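You operate a simulated robot arm through the tools that you are given. There is no shell and no other tool.

The job below is to be done with a simulated robot arm. You get a single attempt, and the scene is never put back.

JOB
Check and sort the cup in the loop, turn the dial off and slide the green and blue clips in.
Fine: CLEAR goes on the green tray, HOLD on the purple tray.

Only the result counts: the job must be done as asked and must still hold three seconds after the hand-in. Knocking over, shifting, dropping, spilling or breaking anything else fails it.

ROBOT AND FRAMES
A 6-joint arm with a two-finger parallel gripper, fixed in place. Base frame: the origin is at the foot of the arm, x ahead of it, y to its left, z up; the work surface is at about z = 0.86. Readings come in m, degrees, newtons and seconds.
With the tool pointing down near the work surface it reaches from about 0.26 to 0.68 m from the base axis. Its first joint turns from -66.0 to 66.0 degrees. Payload 2.9 kg.
The TCP is the grasp point between the finger pads, 0.03 m short of the fingertips. In the tool frame z runs along the fingers and y along their closing line. Largest opening 0.11 m; finger width 0.02, thickness 0.01; the body of the gripper, 0.048 by 0.112 m, starts 0.055 m behind the TCP.
Orientation is that of the tool frame in the base frame, as a unit quaternion [w, x, y, z]. With the fingers straight down and closing along the base's y, the tool's x points along the base's -x, its y along +y and its z along -z.

CONTROLS
- The arm moves only by the tool drive_tool. Its argument "plan" is one flat list of numbers, 6 for each row, row after row: the shift along the base's x, y, z in units of 200 mm (1.0 is 200 mm), then the turn, a rotation vector about the base's x, y, z in units of 90 degrees (1.0 is 90 degrees). In form: [dx, dy, dz, rx, ry, rz, dx, dy, dz, rx, ry, rz, ...]. A call has 1 to 20 rows; each row is the pose to reach, as a shift and turn from the pose commanded when the call began. "grip" is the gripper command, from -1 (fully open) to 1 (shut), values between in proportion, set as the call begins (left out, the last holds). A call with a number of a shift or a turn outside -1 to 1 is refused whole. Each row takes 0.2 s and may step no farther than 0.05 m and 8.6 degrees from the row before; otherwise, or with a gripper value out of range, the whole call is refused. Where a pose cannot be reached the arm comes as near as it can. A force on the tool above 60 N (or 10 N above the force at the start of the call, whichever is more), or a blocked arm, ends the call early, and 0.2 s more pass. Each finger travels about 0.108 m/s and halts on what it meets, pressing with about 41 N; the grip force reading is that of the motor and also rises with nothing between the fingers. The clock runs only during rows and for 0.2 s after the last one: add rows that repeat a pose to give the fingers time. It gives the time, the measured TCP pose, the force on the tool (base axes), the opening and the grip force at its end, in the units of the frame above (readings bear some noise), with the torque about the TCP (base axes, N m) and any sound that the robot's microphone picked up, and new pictures: "pictures" is both (left out), scene, wrist or none.
- Cameras (640 x 400 px; columns grow to the right, rows downward): "scene" is fixed at [0.0813, 0.4308, 1.392]; the picture's right is [-0.74, -0.67, 0.00], its down [-0.32, 0.35, -0.88] and it looks along [0.59, -0.65, -0.48] (base axes); focal length 350 px, centre (320, 200). "wrist" rides on the gripper at [0.072, 0.017, -0.103] in the tool frame; the picture's right is [-0.23, 0.97, 0.00], its down [-0.76, -0.18, -0.62] and it looks along [-0.61, -0.14, 0.78] (tool axes); focal length 222 px, centre (320, 200). There is no depth. A picture from a camera that has moved, and an enlarged one, comes with that camera's place and axes in the base frame and with its lens.
- close_up(camera, box): a new picture of the part [left, top, right, bottom] of that camera's present view, enlarged. The clock stands still meanwhile.
- job_done(): hands the job in; it is judged then, once.

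Nothing tells you positions but the pictures and the camera data. Unless the task says otherwise, let go and move clear before handing in.

The tools are called after "Emit:" as name(argument=value, ...) on one line, values as JSON. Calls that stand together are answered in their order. drive_tool: Moves the arm, as the interface text tells. Its arguments: {"type":"object","properties":{"plan":{"type":"array"},"grip":{"type":"number"},"pictures":{"type":"string","enum":["both","scene","wrist","none"]}},"required":["plan"]} The other tools are called the same way: close_up (camera, box) takes an enlarged picture of a part of a camera's view; job_done () hands the job in.

At the start:

```text
time: 0.0
eef_pos: [0.3059, -0.1917, 1.118]
tcp_rot: [0.0, 0.0, 1.0, 0.0]
contact_force: [0.5, 0.5, 0.2]
ft_torque: [-0.01, 0.04, -0.04]
opening: 0.1102
grip_force: 0.1
```

scene: 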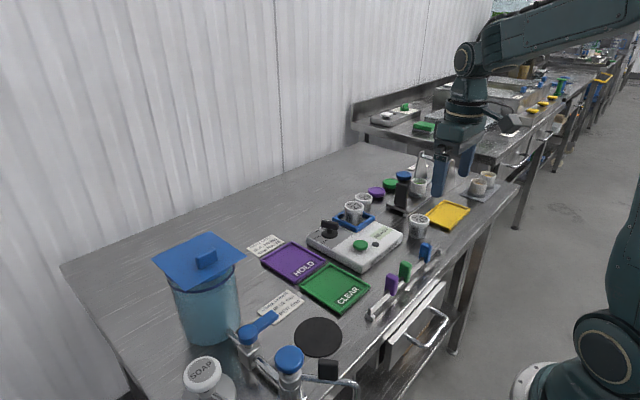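
wrist: 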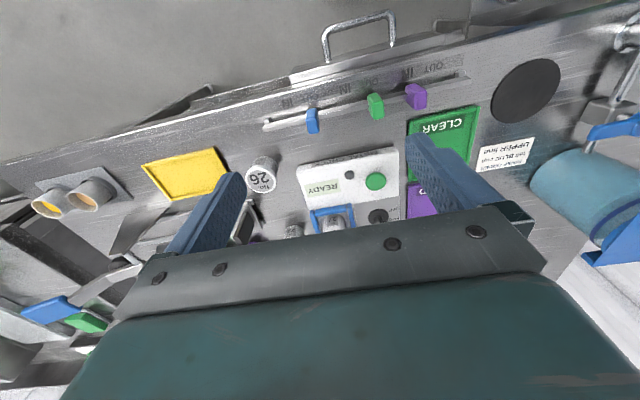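

I see a bench with a checking device (READY display, green button, dial), several cups, green and purple trays, and a clip rail with blue, green and purple clips. I'll take enlarged pictures first before moving.

Emit:
close_up(camera="scene", box=[300, 180, 460, 280])

Emit:
close_up(camera="scene", box=[340, 230, 460, 330])

Emit:
close_up(camera="scene", box=[230, 220, 390, 330])

Emit:
close_up(camera="scene", box=[380, 140, 520, 240])

Emit:
close_up(camera="wrist", box=[240, 60, 480, 240])

Emit:
close_up(camera="scene", box=[150, 280, 370, 400])

```text
4.00 times, centred on (380, 230) of scene
camera zoom: at [0.0813, 0.4308, 1.392], right [-0.74, -0.67, 0.0], down [-0.32, 0.35, -0.88], along [0.59, -0.65, -0.48], focal length 1399 px, centre (80, 80)
```

zoom: 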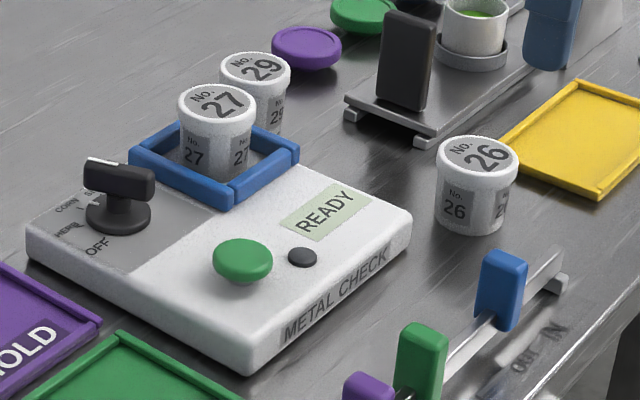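

```text
4.00 times, centred on (400, 280) of scene
camera zoom: at [0.0813, 0.4308, 1.392], right [-0.74, -0.67, 0.0], down [-0.32, 0.35, -0.88], along [0.59, -0.65, -0.48], focal length 1399 px, centre (0, -120)
```

zoom: 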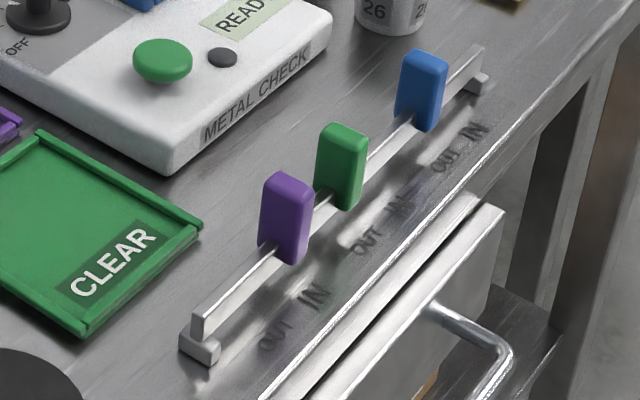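

```text
3.64 times, centred on (310, 275) of scene
camera zoom: at [0.0813, 0.4308, 1.392], right [-0.74, -0.67, 0.0], down [-0.32, 0.35, -0.88], along [0.59, -0.65, -0.48], focal length 1272 px, centre (356, -73)
```

zoom: 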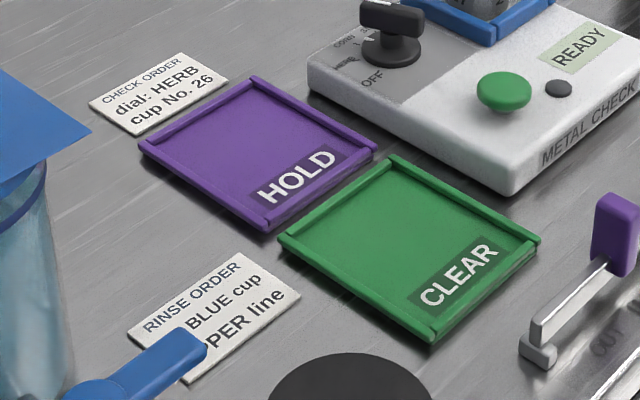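

```text
4.00 times, centred on (450, 190) of scene
camera zoom: at [0.0813, 0.4308, 1.392], right [-0.74, -0.67, 0.0], down [-0.32, 0.35, -0.88], along [0.59, -0.65, -0.48], focal length 1399 px, centre (-200, 240)
```

zoom: 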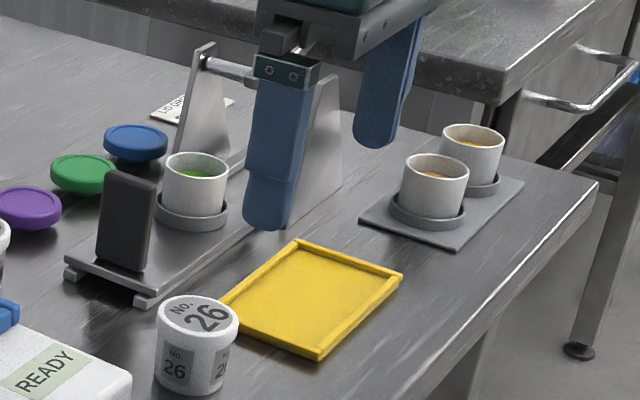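

```text
2.22 times, centred on (360, 150) of wrist
camera zoom: at [0.2348, -0.1737, 1.221], right [0.23, 0.97, 0.0], down [0.76, -0.18, 0.62], along [0.61, -0.14, -0.78], focal length 494 px, centre (231, 311)
```

zoom: 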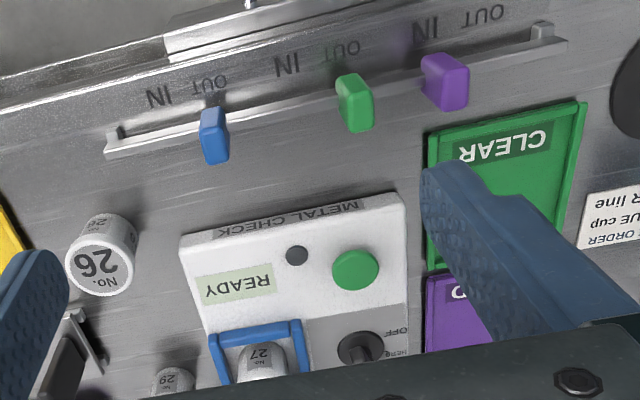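

```text
2.91 times, centred on (260, 340) of scene
camera zoom: at [0.0813, 0.4308, 1.392], right [-0.74, -0.67, 0.0], down [-0.32, 0.35, -0.88], along [0.59, -0.65, -0.48], focal length 1018 px, centre (494, -207)
```

zoom: 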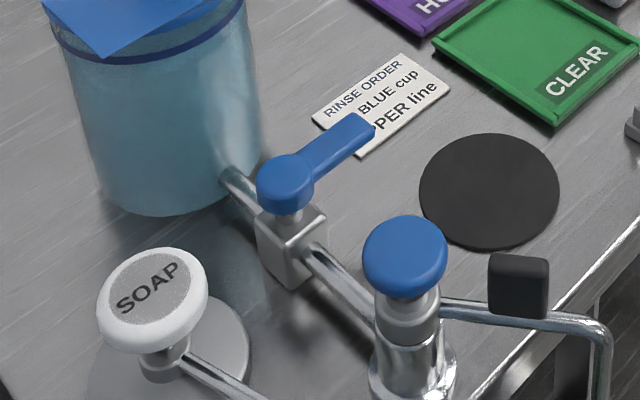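

I take the cup in the loop to be No. 27 (near x 0.54, y -0.21). The clip rail runs along y at about x 0.33. Next I'll look closer at the dial, loop and clips.

Emit:
close_up(camera="scene", box=[305, 205, 355, 250])

Emit:
close_up(camera="scene", box=[330, 190, 390, 240])

Emit:
close_up(camera="scene", box=[380, 235, 450, 290])

Emit:
close_up(camera="scene", box=[245, 230, 290, 260])

Emit:
close_up(camera="wrist", box=[250, 60, 350, 130])

Emit:
close_up(camera="wrist", box=[340, 60, 480, 130])

Emit:
close_up(camera="wrist", box=[290, 140, 430, 240])

```text
8.89 times, centred on (330, 228) of scene
camera zoom: at [0.0813, 0.4308, 1.392], right [-0.74, -0.67, 0.0], down [-0.32, 0.35, -0.88], along [0.59, -0.65, -0.48], focal length 3109 px, centre (231, -44)
```

zoom: 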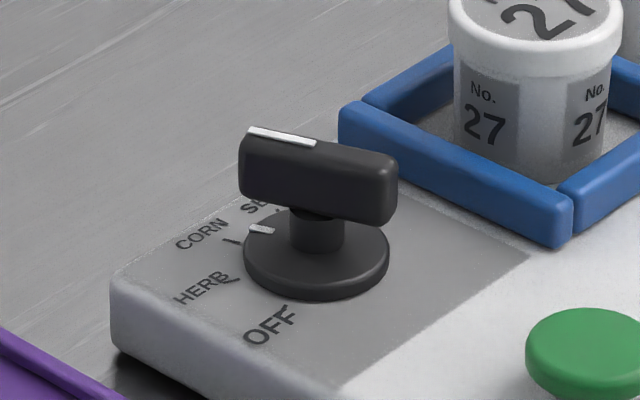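

```text
8.00 times, centred on (360, 215) of scene
camera zoom: at [0.0813, 0.4308, 1.392], right [-0.74, -0.67, 0.0], down [-0.32, 0.35, -0.88], along [0.59, -0.65, -0.48], focal length 2798 px, centre (0, 80)
```

zoom: 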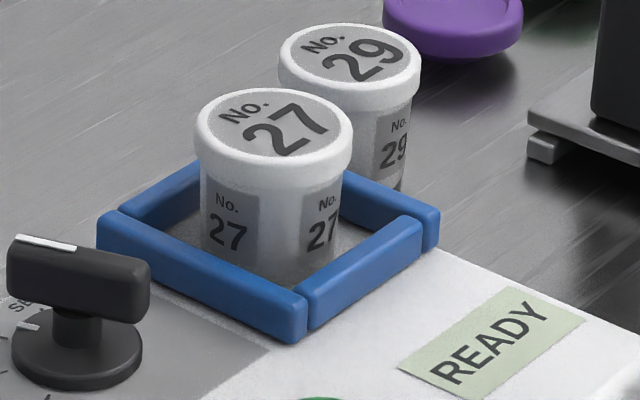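

```text
7.27 times, centred on (415, 262) of scene
camera zoom: at [0.0813, 0.4308, 1.392], right [-0.74, -0.67, 0.0], down [-0.32, 0.35, -0.88], along [0.59, -0.65, -0.48], focal length 2544 px, centre (-371, -254)
```

zoom: 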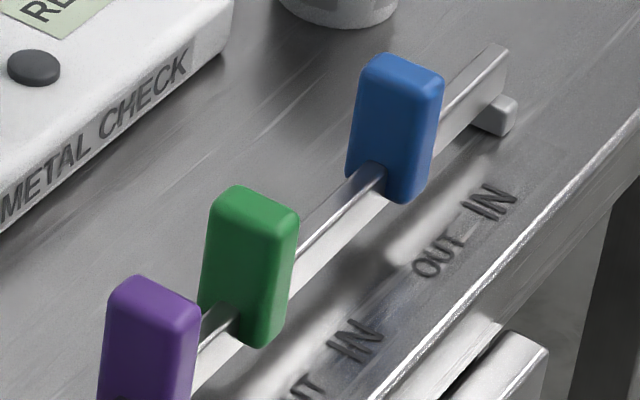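

```text
13.33 times, centred on (268, 245) of scene
camera zoom: at [0.0813, 0.4308, 1.392], right [-0.74, -0.67, 0.0], down [-0.32, 0.35, -0.88], along [0.59, -0.65, -0.48], focal length 4663 px, centre (1020, -400)
```

zoom: 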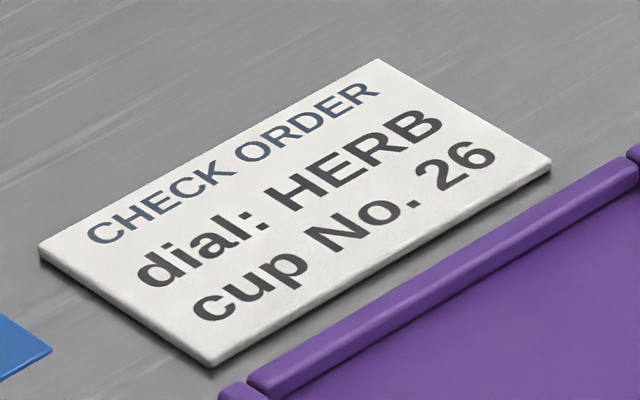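

```text
5.71 times, centred on (300, 95) of wrist
camera zoom: at [0.2348, -0.1737, 1.221], right [0.23, 0.97, 0.0], down [0.76, -0.18, 0.62], along [0.61, -0.14, -0.78], focal length 1269 px, centre (434, 800)
```

zoom: 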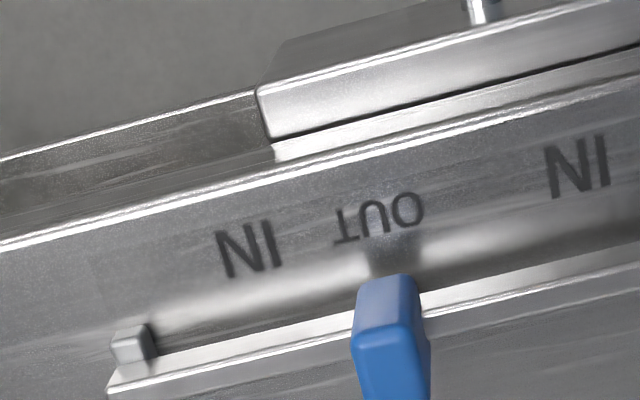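

```text
4.57 times, centred on (410, 95) of wrist
camera zoom: at [0.2348, -0.1737, 1.221], right [0.23, 0.97, 0.0], down [0.76, -0.18, 0.62], along [0.61, -0.14, -0.78], focal length 1015 px, centre (-91, 680)
```

zoom: 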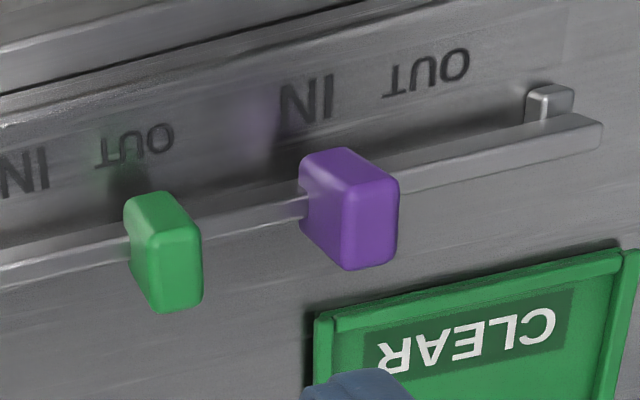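

```text
4.00 times, centred on (360, 190) of wrist
camera zoom: at [0.2348, -0.1737, 1.221], right [0.23, 0.97, 0.0], down [0.76, -0.18, 0.62], along [0.61, -0.14, -0.78], focal length 888 px, centre (160, 240)
```

zoom: 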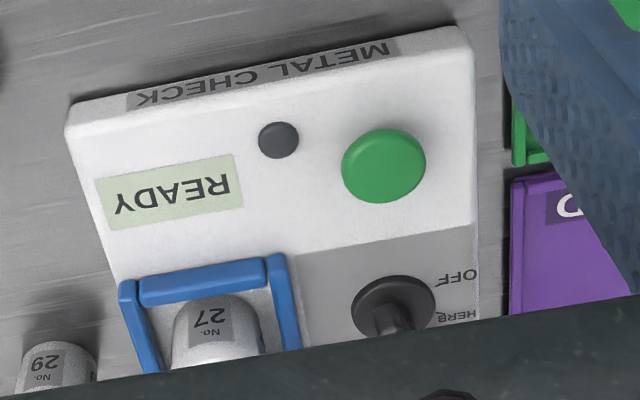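

The dial pointer sits somewhere around CORN or the next label, purple looks already IN, and green and blue are at OUT. I'll raise the arm for a clear wrist view of the device before touching anything.

Emit:
drive_tool(plan=[0, 0, 0.25, 0, 0, 0, 0, 0, 0.5, 0, 0, 0, 0, 0.1, 0.75, 0, 0, 0, 0, 0.1, 0.75, 0, 0, 0])

```text
refused: row 3 steps farther than a row can; nothing moved
```

I'll repeat the same raise in smaller steps.

Emit:
drive_tool(plan=[0, 0, 0.2, 0, 0, 0, 0, 0.05, 0.4, 0, 0, 0, 0, 0.1, 0.6, 0, 0, 0, 0, 0.2, 0.75, 0, 0, 0, 0, 0.2, 0.75, 0, 0, 0])

```text
time: 1.2
eef_pos: [0.3068, -0.1521, 1.2686]
tcp_rot: [0.0, 0.0, 1.0, 0.0]
contact_force: [-0.6, -0.6, -0.5]
ft_torque: [0.03, -0.01, 0.0]
opening: 0.1099
grip_force: 0.1
camera wrist: at [0.2346, -0.1332, 1.3717], right [0.23, 0.97, 0.0], down [0.76, -0.18, 0.62], along [0.61, -0.14, -0.78], focal length 222 px, centre (320, 200)
```

scene: 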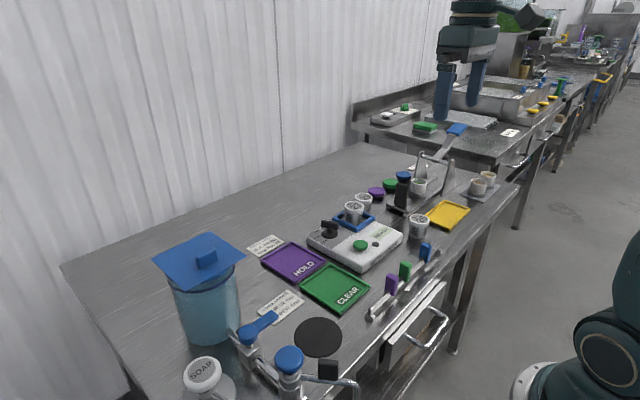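
wrist: 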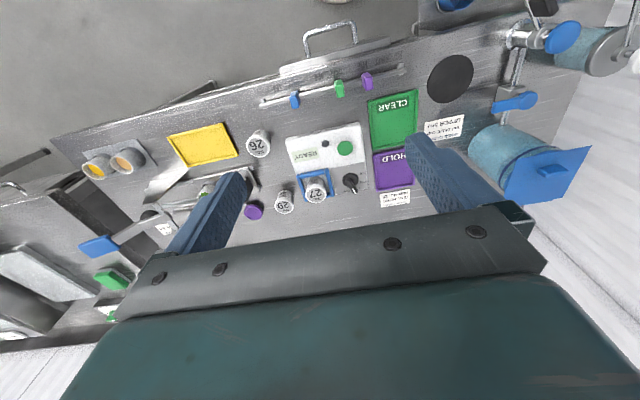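

The whole device and both trays are now visible between the fingers. I'll enlarge the dial, loop, clips and trays to measure them.

Emit:
close_up(camera="wrist", box=[325, 160, 375, 200])

Emit:
close_up(camera="wrist", box=[270, 120, 420, 214])

Emit:
close_up(camera="wrist", box=[255, 60, 415, 160])

Emit:
close_up(camera="scene", box=[385, 150, 470, 215])

```text
10.00 times, centred on (350, 180) of wrist
camera zoom: at [0.2346, -0.1332, 1.3717], right [0.23, 0.97, 0.0], down [0.76, -0.18, 0.62], along [0.61, -0.14, -0.78], focal length 2221 px, centre (20, 400)
```

zoom: 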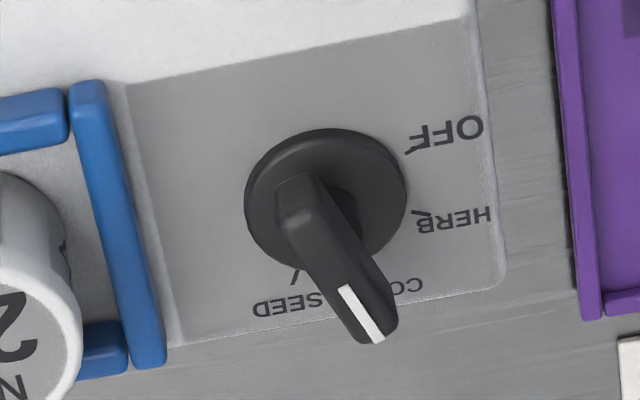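

```text
4.26 times, centred on (345, 167) of wrist
camera zoom: at [0.2346, -0.1332, 1.3717], right [0.23, 0.97, 0.0], down [0.76, -0.18, 0.62], along [0.61, -0.14, -0.78], focal length 945 px, centre (214, 340)
```

zoom: 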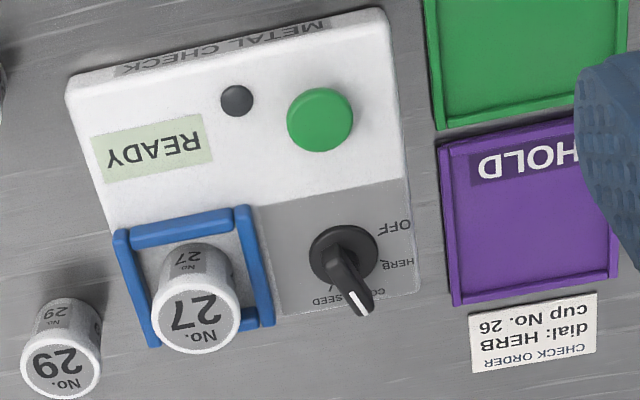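

```text
4.00 times, centred on (335, 110) of wrist
camera zoom: at [0.2346, -0.1332, 1.3717], right [0.23, 0.97, 0.0], down [0.76, -0.18, 0.62], along [0.61, -0.14, -0.78], focal length 888 px, centre (260, 560)
```

zoom: 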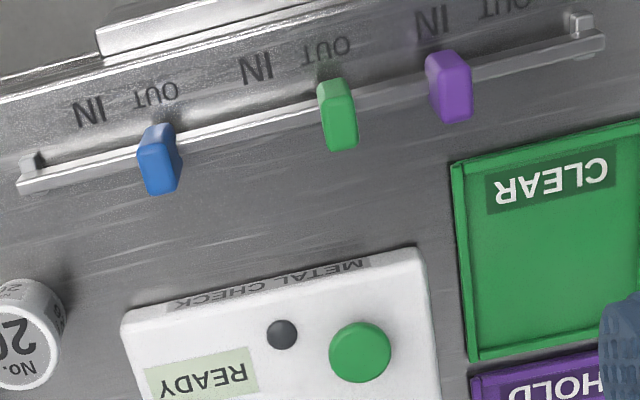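

```text
6.15 times, centred on (428, 182) of scene
camera zoom: at [0.0813, 0.4308, 1.392], right [-0.74, -0.67, 0.0], down [-0.32, 0.35, -0.88], along [0.59, -0.65, -0.48], focal length 2152 px, centre (-342, 308)
```

zoom: 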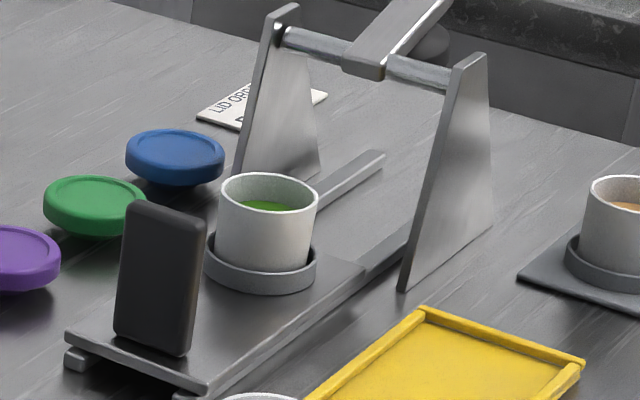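

The dial points at CORN, and the job gives no dial setting for this cup, so I'll check it as the dial stands. I put the green button near (0.462, -0.130, 0.907), so I'll close the fingers and move above it.

Emit:
drive_tool(plan=[0.13, 0.02, -0.15, 0, 0, 0, 0.26, 0.04, -0.3, 0, 0, 0, 0.39, 0.055, -0.45, 0, 0, 0, 0.52, 0.075, -0.6, 0, 0, 0, 0.65, 0.09, -0.75, 0, 0, 0, 0.78, 0.11, -0.9, 0, 0, 0, 0.78, 0.11, -0.99, 0, 0, 0, 0.78, 0.11, -0.99, 0, 0, 0], grip=1)

```text
time: 3.0
eef_pos: [0.4625, -0.1291, 1.071]
tcp_rot: [0.0, 0.0, 1.0, 0.0]
contact_force: [0.5, 0.9, 0.4]
ft_torque: [0.01, -0.01, 0.01]
opening: 0.0001
grip_force: 37.4
camera wrist: at [0.3907, -0.1116, 1.1738], right [0.23, 0.97, 0.0], down [0.76, -0.18, 0.62], along [0.61, -0.14, -0.78], focal length 222 px, centre (320, 200)
```

scene: 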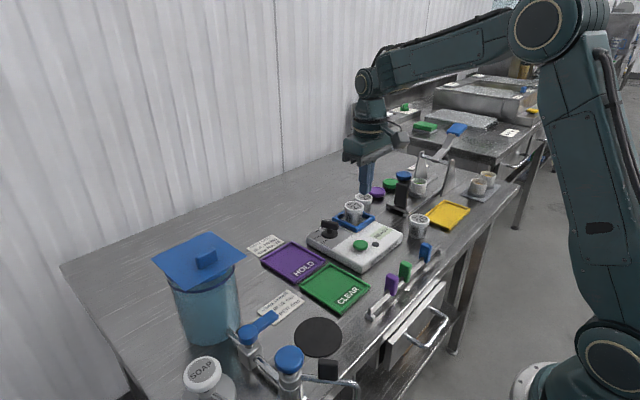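
wrist: 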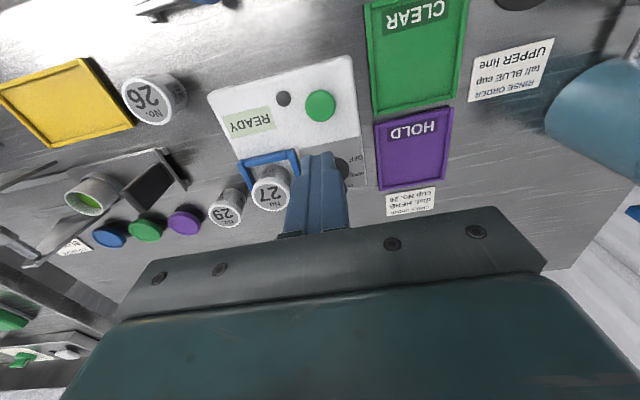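

The fingers are closed and centred over the button. I'll descend to just above it.

Emit:
drive_tool(plan=[0, 0, -0.2, 0, 0, 0, 0, 0, -0.4, 0, 0, 0, 0, 0, -0.55, 0, 0, 0, 0, 0, -0.6, 0, 0, 0, 0, 0, -0.6, 0, 0, 0])

Emit:
close_up(camera="scene", box=[310, 180, 430, 270])

```text
time: 4.2
eef_pos: [0.4634, -0.1305, 0.9501]
tcp_rot: [0.0, 0.0, 1.0, 0.0]
contact_force: [0.4, -0.1, 0.2]
ft_torque: [0.0, -0.02, -0.02]
opening: 0.0
grip_force: 37.2
camera wrist: at [0.3907, -0.1122, 1.0522], right [0.23, 0.97, 0.0], down [0.76, -0.18, 0.62], along [0.61, -0.14, -0.78], focal length 222 px, centre (320, 200)
```

scene: 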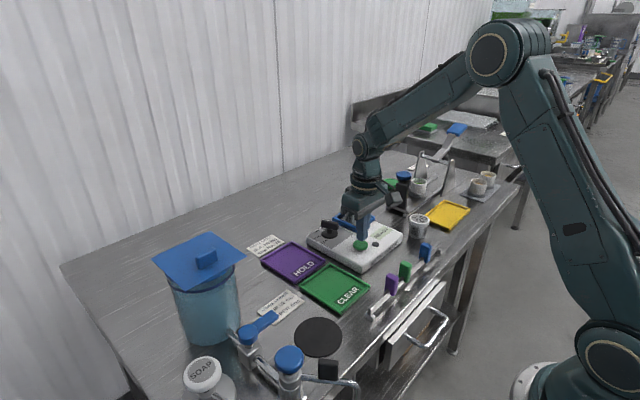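
wrist: 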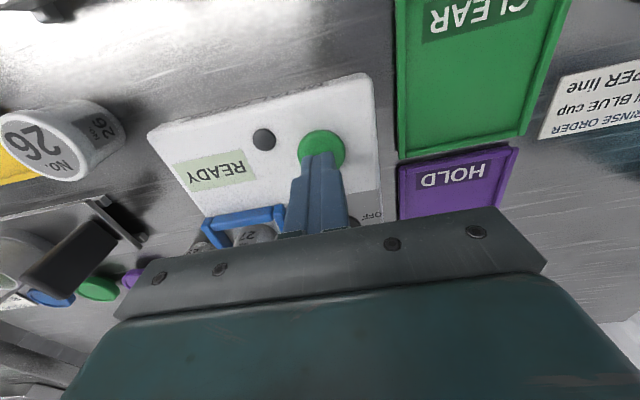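

```text
4.44 times, centred on (370, 225) of scene
camera zoom: at [0.0813, 0.4308, 1.392], right [-0.74, -0.67, 0.0], down [-0.32, 0.35, -0.88], along [0.59, -0.65, -0.48], focal length 1554 px, centre (98, 89)
```

zoom: 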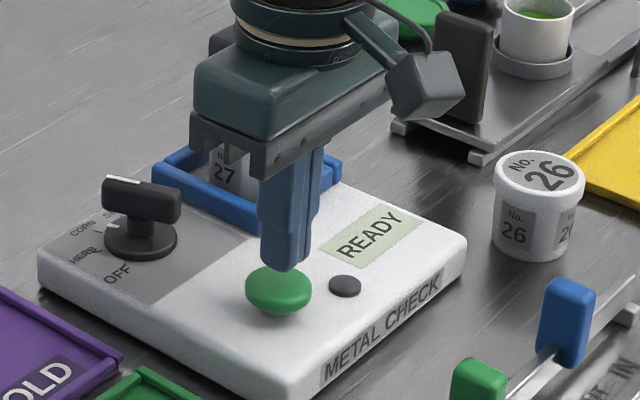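

The fingertips sit just above the button. I'll press down slowly in 2 mm steps and watch the force and display.

Emit:
drive_tool(plan=[0, 0, -0.02, 0, 0, 0, 0, 0, -0.04, 0, 0, 0, 0, 0, -0.05, 0, 0, 0, 0, 0, -0.06, 0, 0, 0, 0, 0, -0.07, 0, 0, 0, 0, 0, -0.08, 0, 0, 0, 0, 0, -0.08, 0, 0, 0], pictures="scene")

Emit:
close_up(camera="scene", box=[310, 180, 430, 270])

```text
time: 5.8
eef_pos: [0.463, -0.1301, 0.9361]
tcp_rot: [0.0, 0.0, 1.0, 0.0]
contact_force: [0.7, 1.2, 1.4]
ft_torque: [0.01, -0.03, 0.01]
opening: 0.0
grip_force: 37.9
```

scene: 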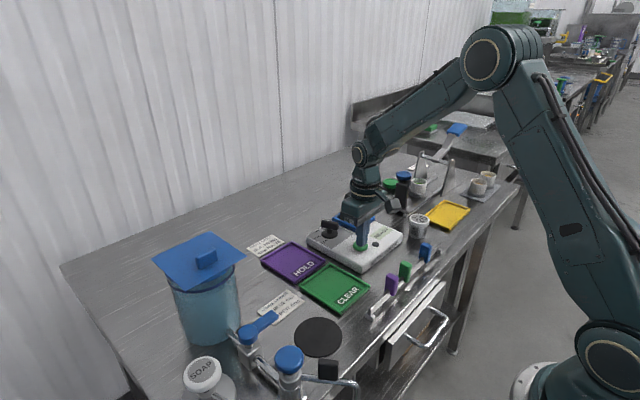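

```text
4.44 times, centred on (370, 225) of scene
camera zoom: at [0.0813, 0.4308, 1.392], right [-0.74, -0.67, 0.0], down [-0.32, 0.35, -0.88], along [0.59, -0.65, -0.48], focal length 1554 px, centre (98, 89)
```

zoom: 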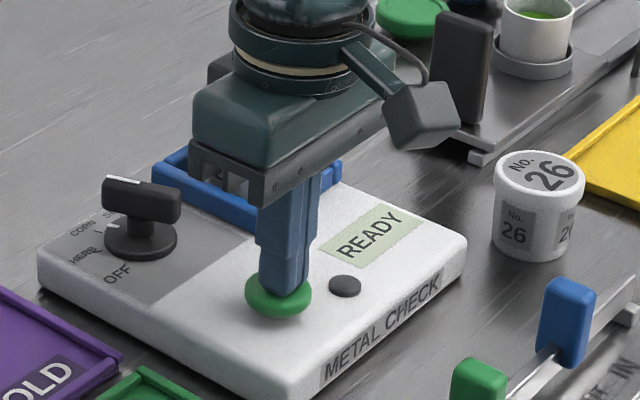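

The tips are just touching the button, with about 1 N so far. I'll keep pressing in small steps.

Emit:
drive_tool(plan=[0, 0, -0.01, 0, 0, 0, 0, 0, -0.02, 0, 0, 0, 0, 0, -0.02, 0, 0, 0], pictures="none")

Emit:
close_up(camera="scene", box=[310, 180, 430, 270])

```text
time: 6.6
eef_pos: [0.4614, -0.1301, 0.9314]
tcp_rot: [-0.001, 0.0, 1.0, 0.0]
contact_force: [-0.5, -1.6, 4.2]
ft_torque: [-0.07, -0.01, 0.0]
opening: 0.0
grip_force: 37.5
heard: click
```

```text
4.44 times, centred on (370, 225) of scene
camera zoom: at [0.0812, 0.4308, 1.392], right [-0.74, -0.67, 0.0], down [-0.32, 0.35, -0.88], along [0.59, -0.65, -0.48], focal length 1554 px, centre (98, 89)
```

zoom: 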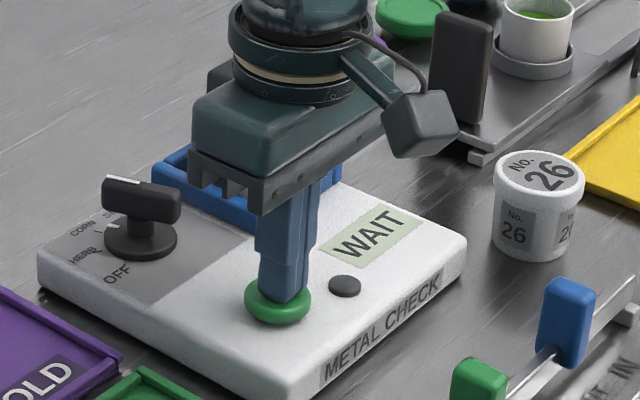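

The button clicked and the display reads WAIT. I'll lift off the button and wait for the result.

Emit:
drive_tool(plan=[0, 0, 0.05, 0, 0, 0, 0, 0, 0.2, 0, 0, 0, 0, 0, 0.4, 0, 0, 0, -0.2, 0, 0.6, 0, 0, 0, -0.4, 0, 0.7, 0, 0, 0, -0.4, 0, 0.7, 0, 0, 0], pictures="none")

Emit:
close_up(camera="scene", box=[310, 180, 430, 270])

```text
refused: row 4 steps farther than a row can; nothing moved
```

```text
4.44 times, centred on (370, 225) of scene
camera zoom: at [0.0812, 0.4308, 1.392], right [-0.74, -0.67, 0.0], down [-0.32, 0.35, -0.88], along [0.59, -0.65, -0.48], focal length 1554 px, centre (98, 89)
```

zoom: 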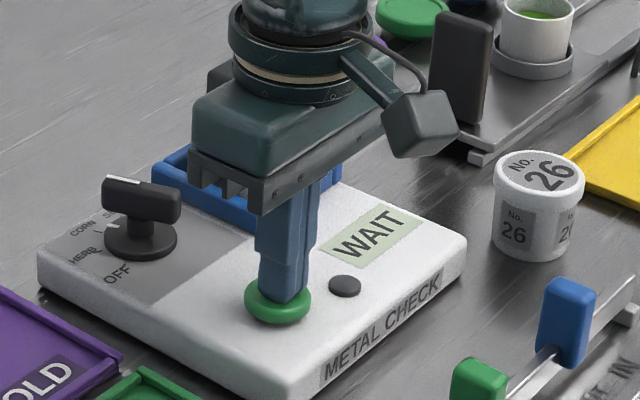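

That call was refused because one step was too long. I'll lift with smaller steps.

Emit:
drive_tool(plan=[0, 0, 0.05, 0, 0, 0, 0, 0, 0.2, 0, 0, 0, 0, 0, 0.4, 0, 0, 0, -0.1, 0, 0.5, 0, 0, 0, -0.2, 0, 0.6, 0, 0, 0, -0.3, 0, 0.7, 0, 0, 0, -0.3, 0, 0.7, 0, 0, 0], pictures="both")

Emit:
close_up(camera="scene", box=[310, 180, 430, 270])

```text
time: 8.2
eef_pos: [0.4008, -0.1316, 1.0712]
tcp_rot: [0.0, 0.0, 1.0, 0.001]
contact_force: [-0.2, 0.8, 0.0]
ft_torque: [-0.01, 0.02, 0.03]
opening: 0.0
grip_force: 38.0
camera wrist: at [0.3295, -0.1127, 1.1738], right [0.23, 0.97, 0.0], down [0.76, -0.18, 0.62], along [0.61, -0.14, -0.78], focal length 222 px, centre (320, 200)
```

scene: 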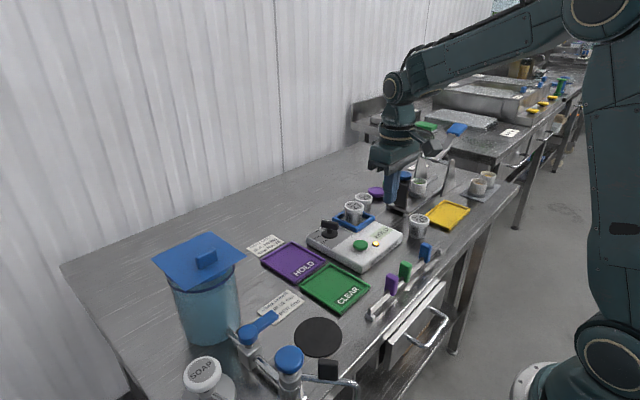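
wrist: 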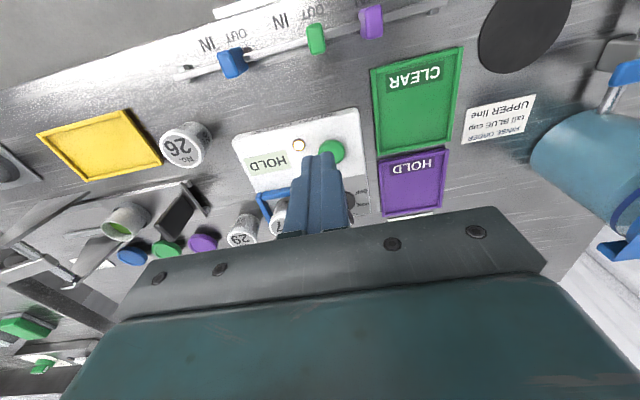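

```text
4.44 times, centred on (370, 225) of scene
camera zoom: at [0.0813, 0.4308, 1.392], right [-0.74, -0.67, 0.0], down [-0.32, 0.35, -0.88], along [0.59, -0.65, -0.48], focal length 1554 px, centre (98, 89)
```

zoom: 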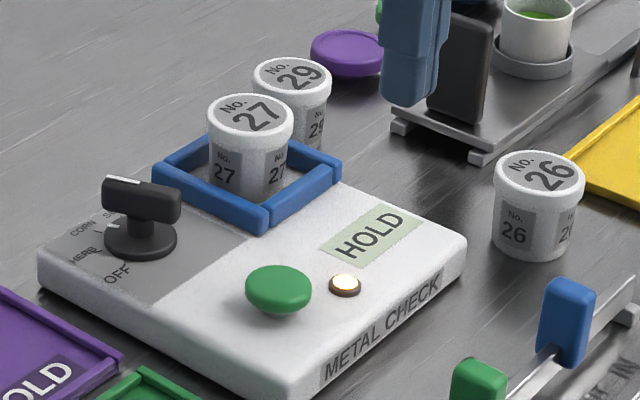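

The result is HOLD with the lamp lit, so cup 27 goes on the purple tray. I'll take close pictures of the loop and cup to set the grasp height, and of the purple tray for placing.

Emit:
close_up(camera="scene", box=[336, 196, 378, 226])

Emit:
close_up(camera="scene", box=[250, 235, 350, 295])

Emit:
close_up(camera="wrist", box=[220, 110, 380, 240])

Emit:
close_up(camera="wrist", box=[360, 60, 480, 220])

```text
13.33 times, centred on (357, 211) of scene
camera zoom: at [0.0813, 0.4308, 1.392], right [-0.74, -0.67, 0.0], down [-0.32, 0.35, -0.88], along [0.59, -0.65, -0.48], focal length 4663 px, centre (-173, 53)
```

zoom: 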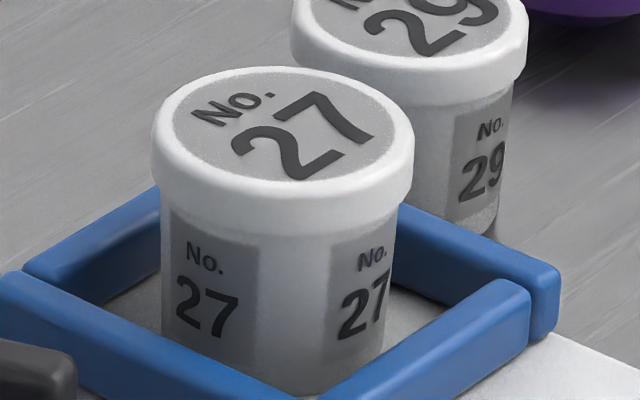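

```text
6.40 times, centred on (300, 265) of scene
camera zoom: at [0.0813, 0.4308, 1.392], right [-0.74, -0.67, 0.0], down [-0.32, 0.35, -0.88], along [0.59, -0.65, -0.48], focal length 2238 px, centre (448, -216)
```

zoom: 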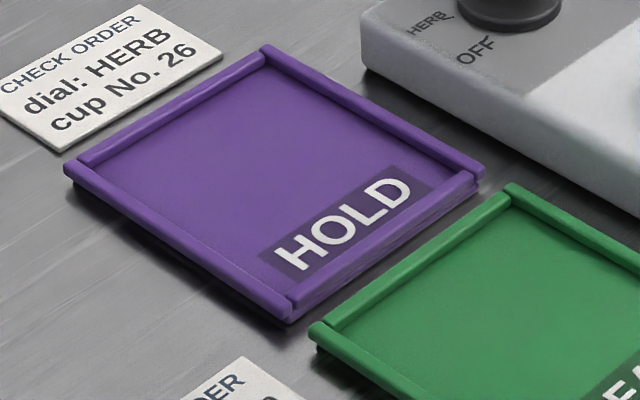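

```text
3.08 times, centred on (300, 175) of wrist
camera zoom: at [0.3295, -0.1127, 1.1738], right [0.23, 0.97, 0.0], down [0.76, -0.18, 0.62], along [0.61, -0.14, -0.78], focal length 684 px, centre (382, 277)
```

zoom: 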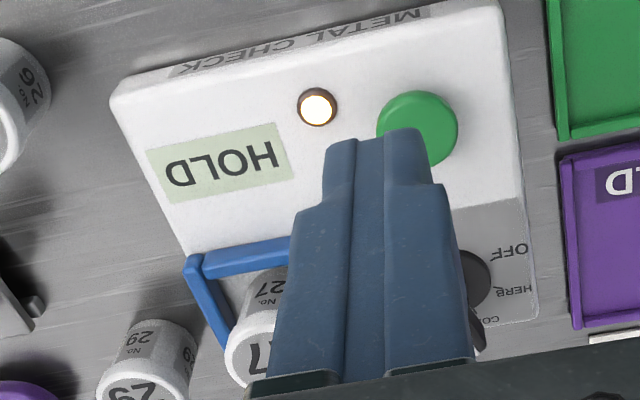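

```text
2.50 times, centred on (420, 140) of wrist
camera zoom: at [0.3295, -0.1127, 1.1738], right [0.23, 0.97, 0.0], down [0.76, -0.18, 0.62], along [0.61, -0.14, -0.78], focal length 555 px, centre (70, 350)
```

zoom: 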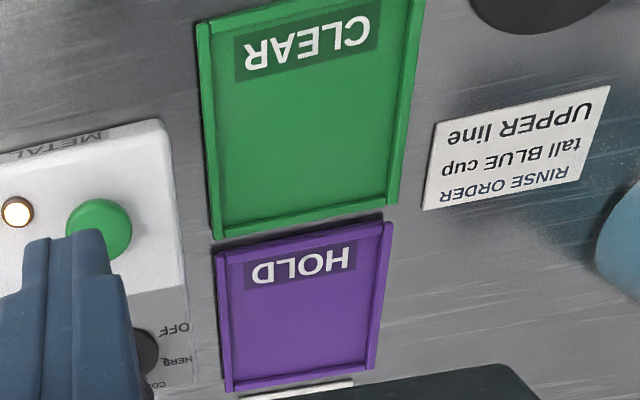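

Cup 27 measures about 0.051 m across at the lid, its top is at 0.941 and it stands at (0.550, -0.219), with the loop's rim near 0.907. I'll move above it with the fingers open about 0.08.

Emit:
drive_tool(plan=[0.15, -0.09, 0, 0, 0, 0, 0.3, -0.18, 0, 0, 0, 0, 0.45, -0.27, 0, 0, 0, 0, 0.6, -0.36, 0, 0, 0, 0, 0.74, -0.4445, 0, 0, 0, 0, 0.74, -0.4445, -0.2, 0, 0, 0, 0.74, -0.4445, -0.25, 0, 0, 0, 0.74, -0.4445, -0.25, 0, 0, 0], grip=-0.45)

Emit:
close_up(camera="scene", box=[310, 160, 410, 240])

Emit:
close_up(camera="wrist", box=[200, 60, 460, 240])

```text
time: 10.0
eef_pos: [0.5511, -0.22, 1.0212]
tcp_rot: [0.0, 0.0, 1.0, 0.0]
contact_force: [-0.6, 0.5, 1.0]
ft_torque: [0.02, 0.0, 0.01]
opening: 0.0797
grip_force: 0.0
camera wrist: at [0.4787, -0.2022, 1.1241], right [0.23, 0.97, 0.0], down [0.76, -0.18, 0.62], along [0.61, -0.14, -0.78], focal length 222 px, centre (320, 200)
```

scene: 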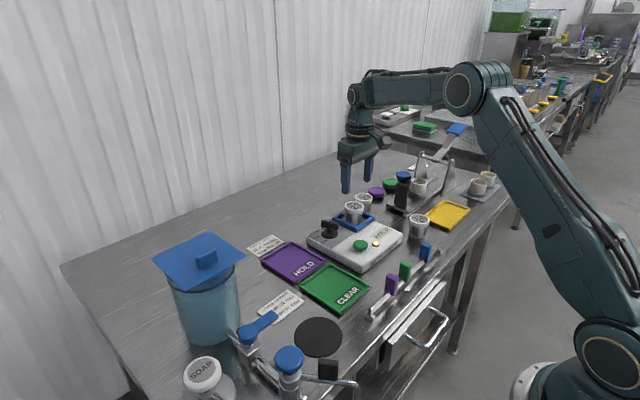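
wrist: 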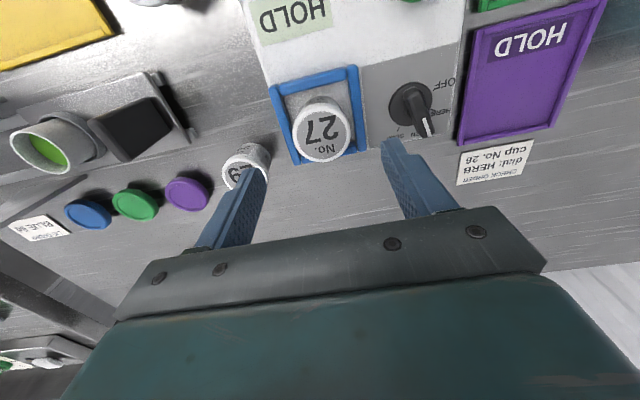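

```text
5.00 times, centred on (360, 200) of scene
camera zoom: at [0.0813, 0.4308, 1.392], right [-0.74, -0.67, 0.0], down [-0.32, 0.35, -0.88], along [0.59, -0.65, -0.48], focal length 1749 px, centre (120, 200)
```

zoom: 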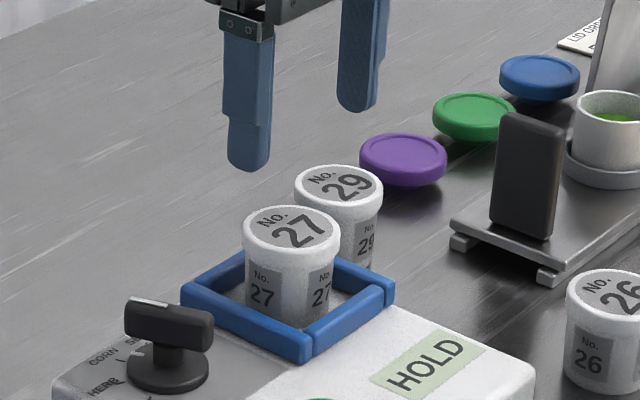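

```text
2.22 times, centred on (330, 150) of wrist
camera zoom: at [0.4787, -0.2022, 1.1241], right [0.23, 0.97, 0.0], down [0.76, -0.18, 0.62], along [0.61, -0.14, -0.78], focal length 494 px, centre (298, 311)
```

zoom: 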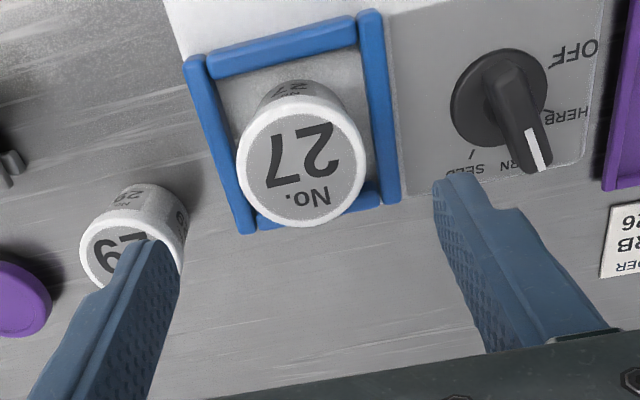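

The cup is centred between the fingers (seen at 0.552, -0.218). I'll lower to TCP z 0.942 so the tips stay above the loop rim.

Emit:
drive_tool(plan=[0, 0, -0.15, 0, 0, 0, 0, 0, -0.25, 0, 0, 0, 0, 0, -0.33, 0, 0, 0, 0, 0, -0.385, 0, 0, 0, 0, 0, -0.385, 0, 0, 0])

Emit:
close_up(camera="scene", box=[320, 180, 390, 230])

Emit:
close_up(camera="wrist", box=[200, 60, 460, 240])

```text
time: 11.2
eef_pos: [0.5494, -0.2182, 0.9438]
tcp_rot: [0.0, 0.0, 1.0, 0.0]
contact_force: [-0.6, -0.2, -0.1]
ft_torque: [-0.01, 0.02, 0.02]
opening: 0.0798
grip_force: 0.0
camera wrist: at [0.4781, -0.2013, 1.0462], right [0.23, 0.97, 0.0], down [0.76, -0.18, 0.62], along [0.61, -0.14, -0.78], focal length 222 px, centre (320, 200)
```

scene: 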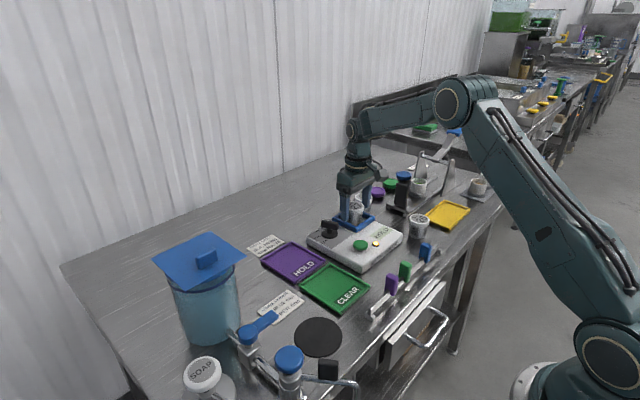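
wrist: 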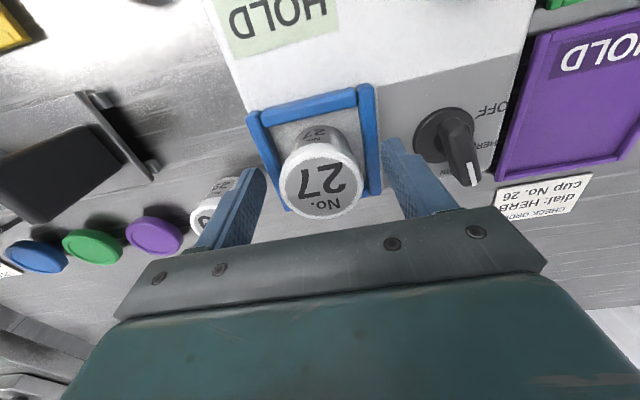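

```text
8.00 times, centred on (355, 205) of scene
camera zoom: at [0.0813, 0.4308, 1.392], right [-0.74, -0.67, 0.0], down [-0.32, 0.35, -0.88], along [0.59, -0.65, -0.48], focal length 2798 px, centre (40, 160)
```

zoom: 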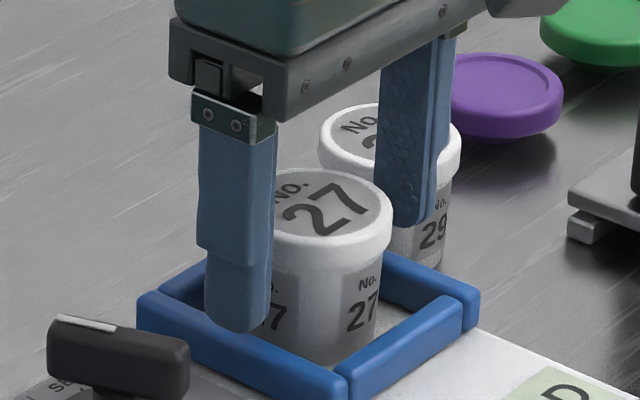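

```text
2.22 times, centred on (330, 150) of wrist
camera zoom: at [0.4781, -0.2013, 1.0462], right [0.23, 0.97, 0.0], down [0.76, -0.18, 0.62], along [0.61, -0.14, -0.78], focal length 494 px, centre (298, 311)
```

zoom: 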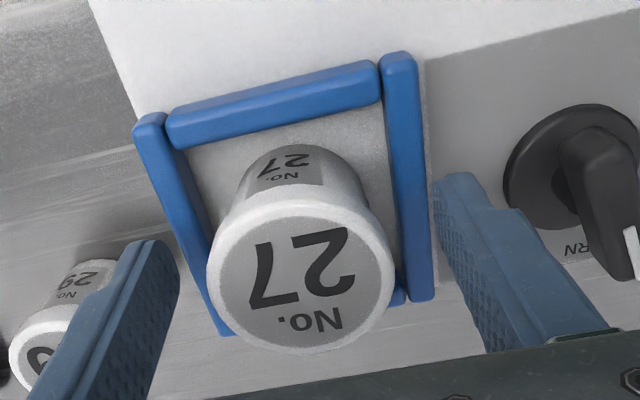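

The fingers straddle the lid with the tips just over the loop rim. I'll close the gripper on the lid.

Emit:
drive_tool(plan=[0, 0, 0, 0, 0, 0, 0, 0, 0, 0, 0, 0, 0, 0, 0, 0, 0, 0], grip=0.4, pictures="none")

Emit:
close_up(camera="scene", box=[320, 180, 390, 230])

```text
time: 12.0
eef_pos: [0.5505, -0.2199, 0.9445]
tcp_rot: [0.0, 0.0, 1.0, 0.0]
contact_force: [-0.3, 0.4, 0.3]
ft_torque: [-0.04, 0.03, 0.0]
opening: 0.0501
grip_force: 41.0
```

```text
8.00 times, centred on (355, 205) of scene
camera zoom: at [0.0813, 0.4308, 1.392], right [-0.74, -0.67, 0.0], down [-0.32, 0.35, -0.88], along [0.59, -0.65, -0.48], focal length 2798 px, centre (40, 160)
```

zoom: 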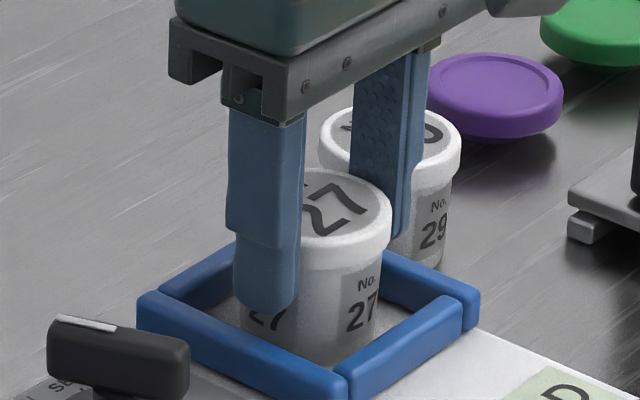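

The grip holds at 0.050 m with 41 N. I'll lift straight up about 0.08 m and check that the cup comes along.

Emit:
drive_tool(plan=[0, 0, 0.05, 0, 0, 0, 0, 0, 0.12, 0, 0, 0, 0, 0, 0.22, 0, 0, 0, 0, 0, 0.32, 0, 0, 0, 0, 0, 0.42, 0, 0, 0, 0, 0, 0.42, 0, 0, 0])

Emit:
close_up(camera="scene", box=[300, 150, 420, 240])

Emit:
close_up(camera="wrist", box=[340, 0, 640, 240])

```text
time: 13.4
eef_pos: [0.5517, -0.2184, 1.0295]
tcp_rot: [0.0, 0.0, 1.0, 0.0]
contact_force: [0.3, 0.9, -0.7]
ft_torque: [0.02, 0.06, -0.02]
opening: 0.0501
grip_force: 40.5
camera wrist: at [0.4794, -0.1998, 1.1304], right [0.23, 0.97, 0.0], down [0.76, -0.18, 0.62], along [0.61, -0.14, -0.78], focal length 222 px, centre (320, 200)
```

scene: 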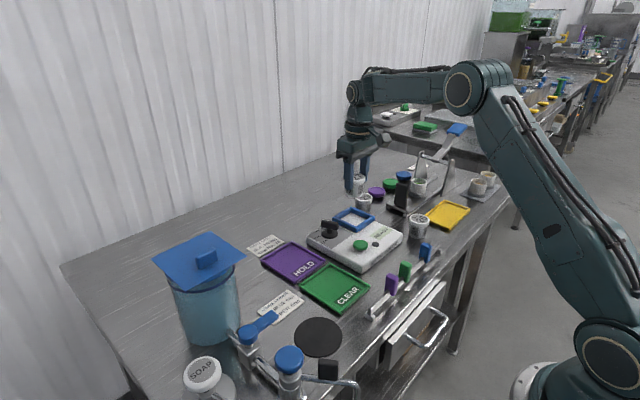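
wrist: 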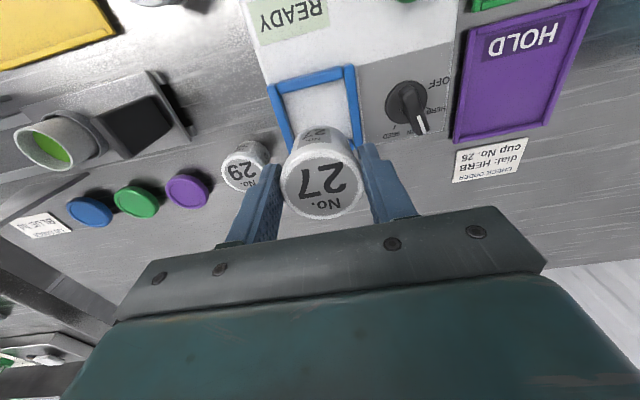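

```text
4.44 times, centred on (360, 195) of scene
camera zoom: at [0.0813, 0.4308, 1.392], right [-0.74, -0.67, 0.0], down [-0.32, 0.35, -0.88], along [0.59, -0.65, -0.48], focal length 1554 px, centre (142, 222)
```

zoom: 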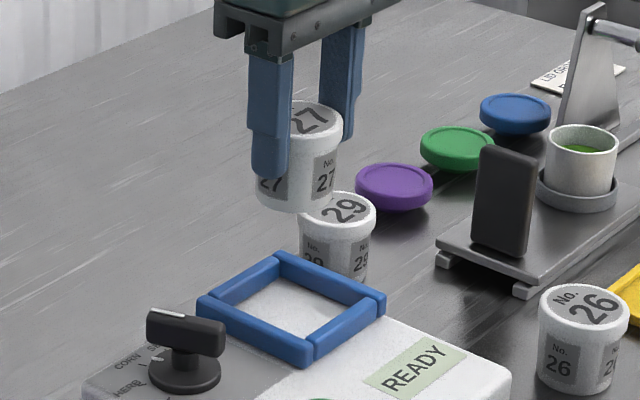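

```text
1.67 times, centred on (490, 120) of wrist
camera zoom: at [0.4794, -0.1998, 1.1304], right [0.23, 0.97, 0.0], down [0.76, -0.18, 0.62], along [0.61, -0.14, -0.78], focal length 370 px, centre (37, 333)
```

zoom: 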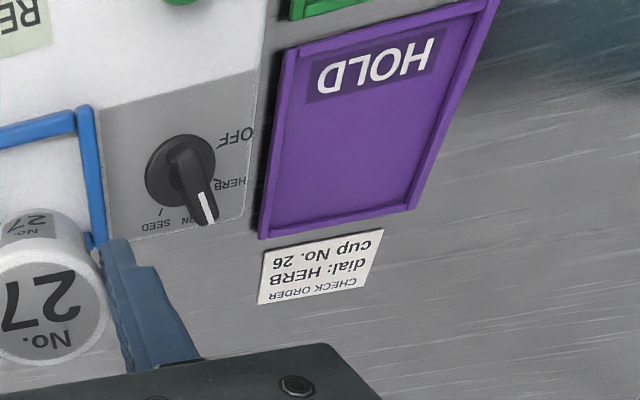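

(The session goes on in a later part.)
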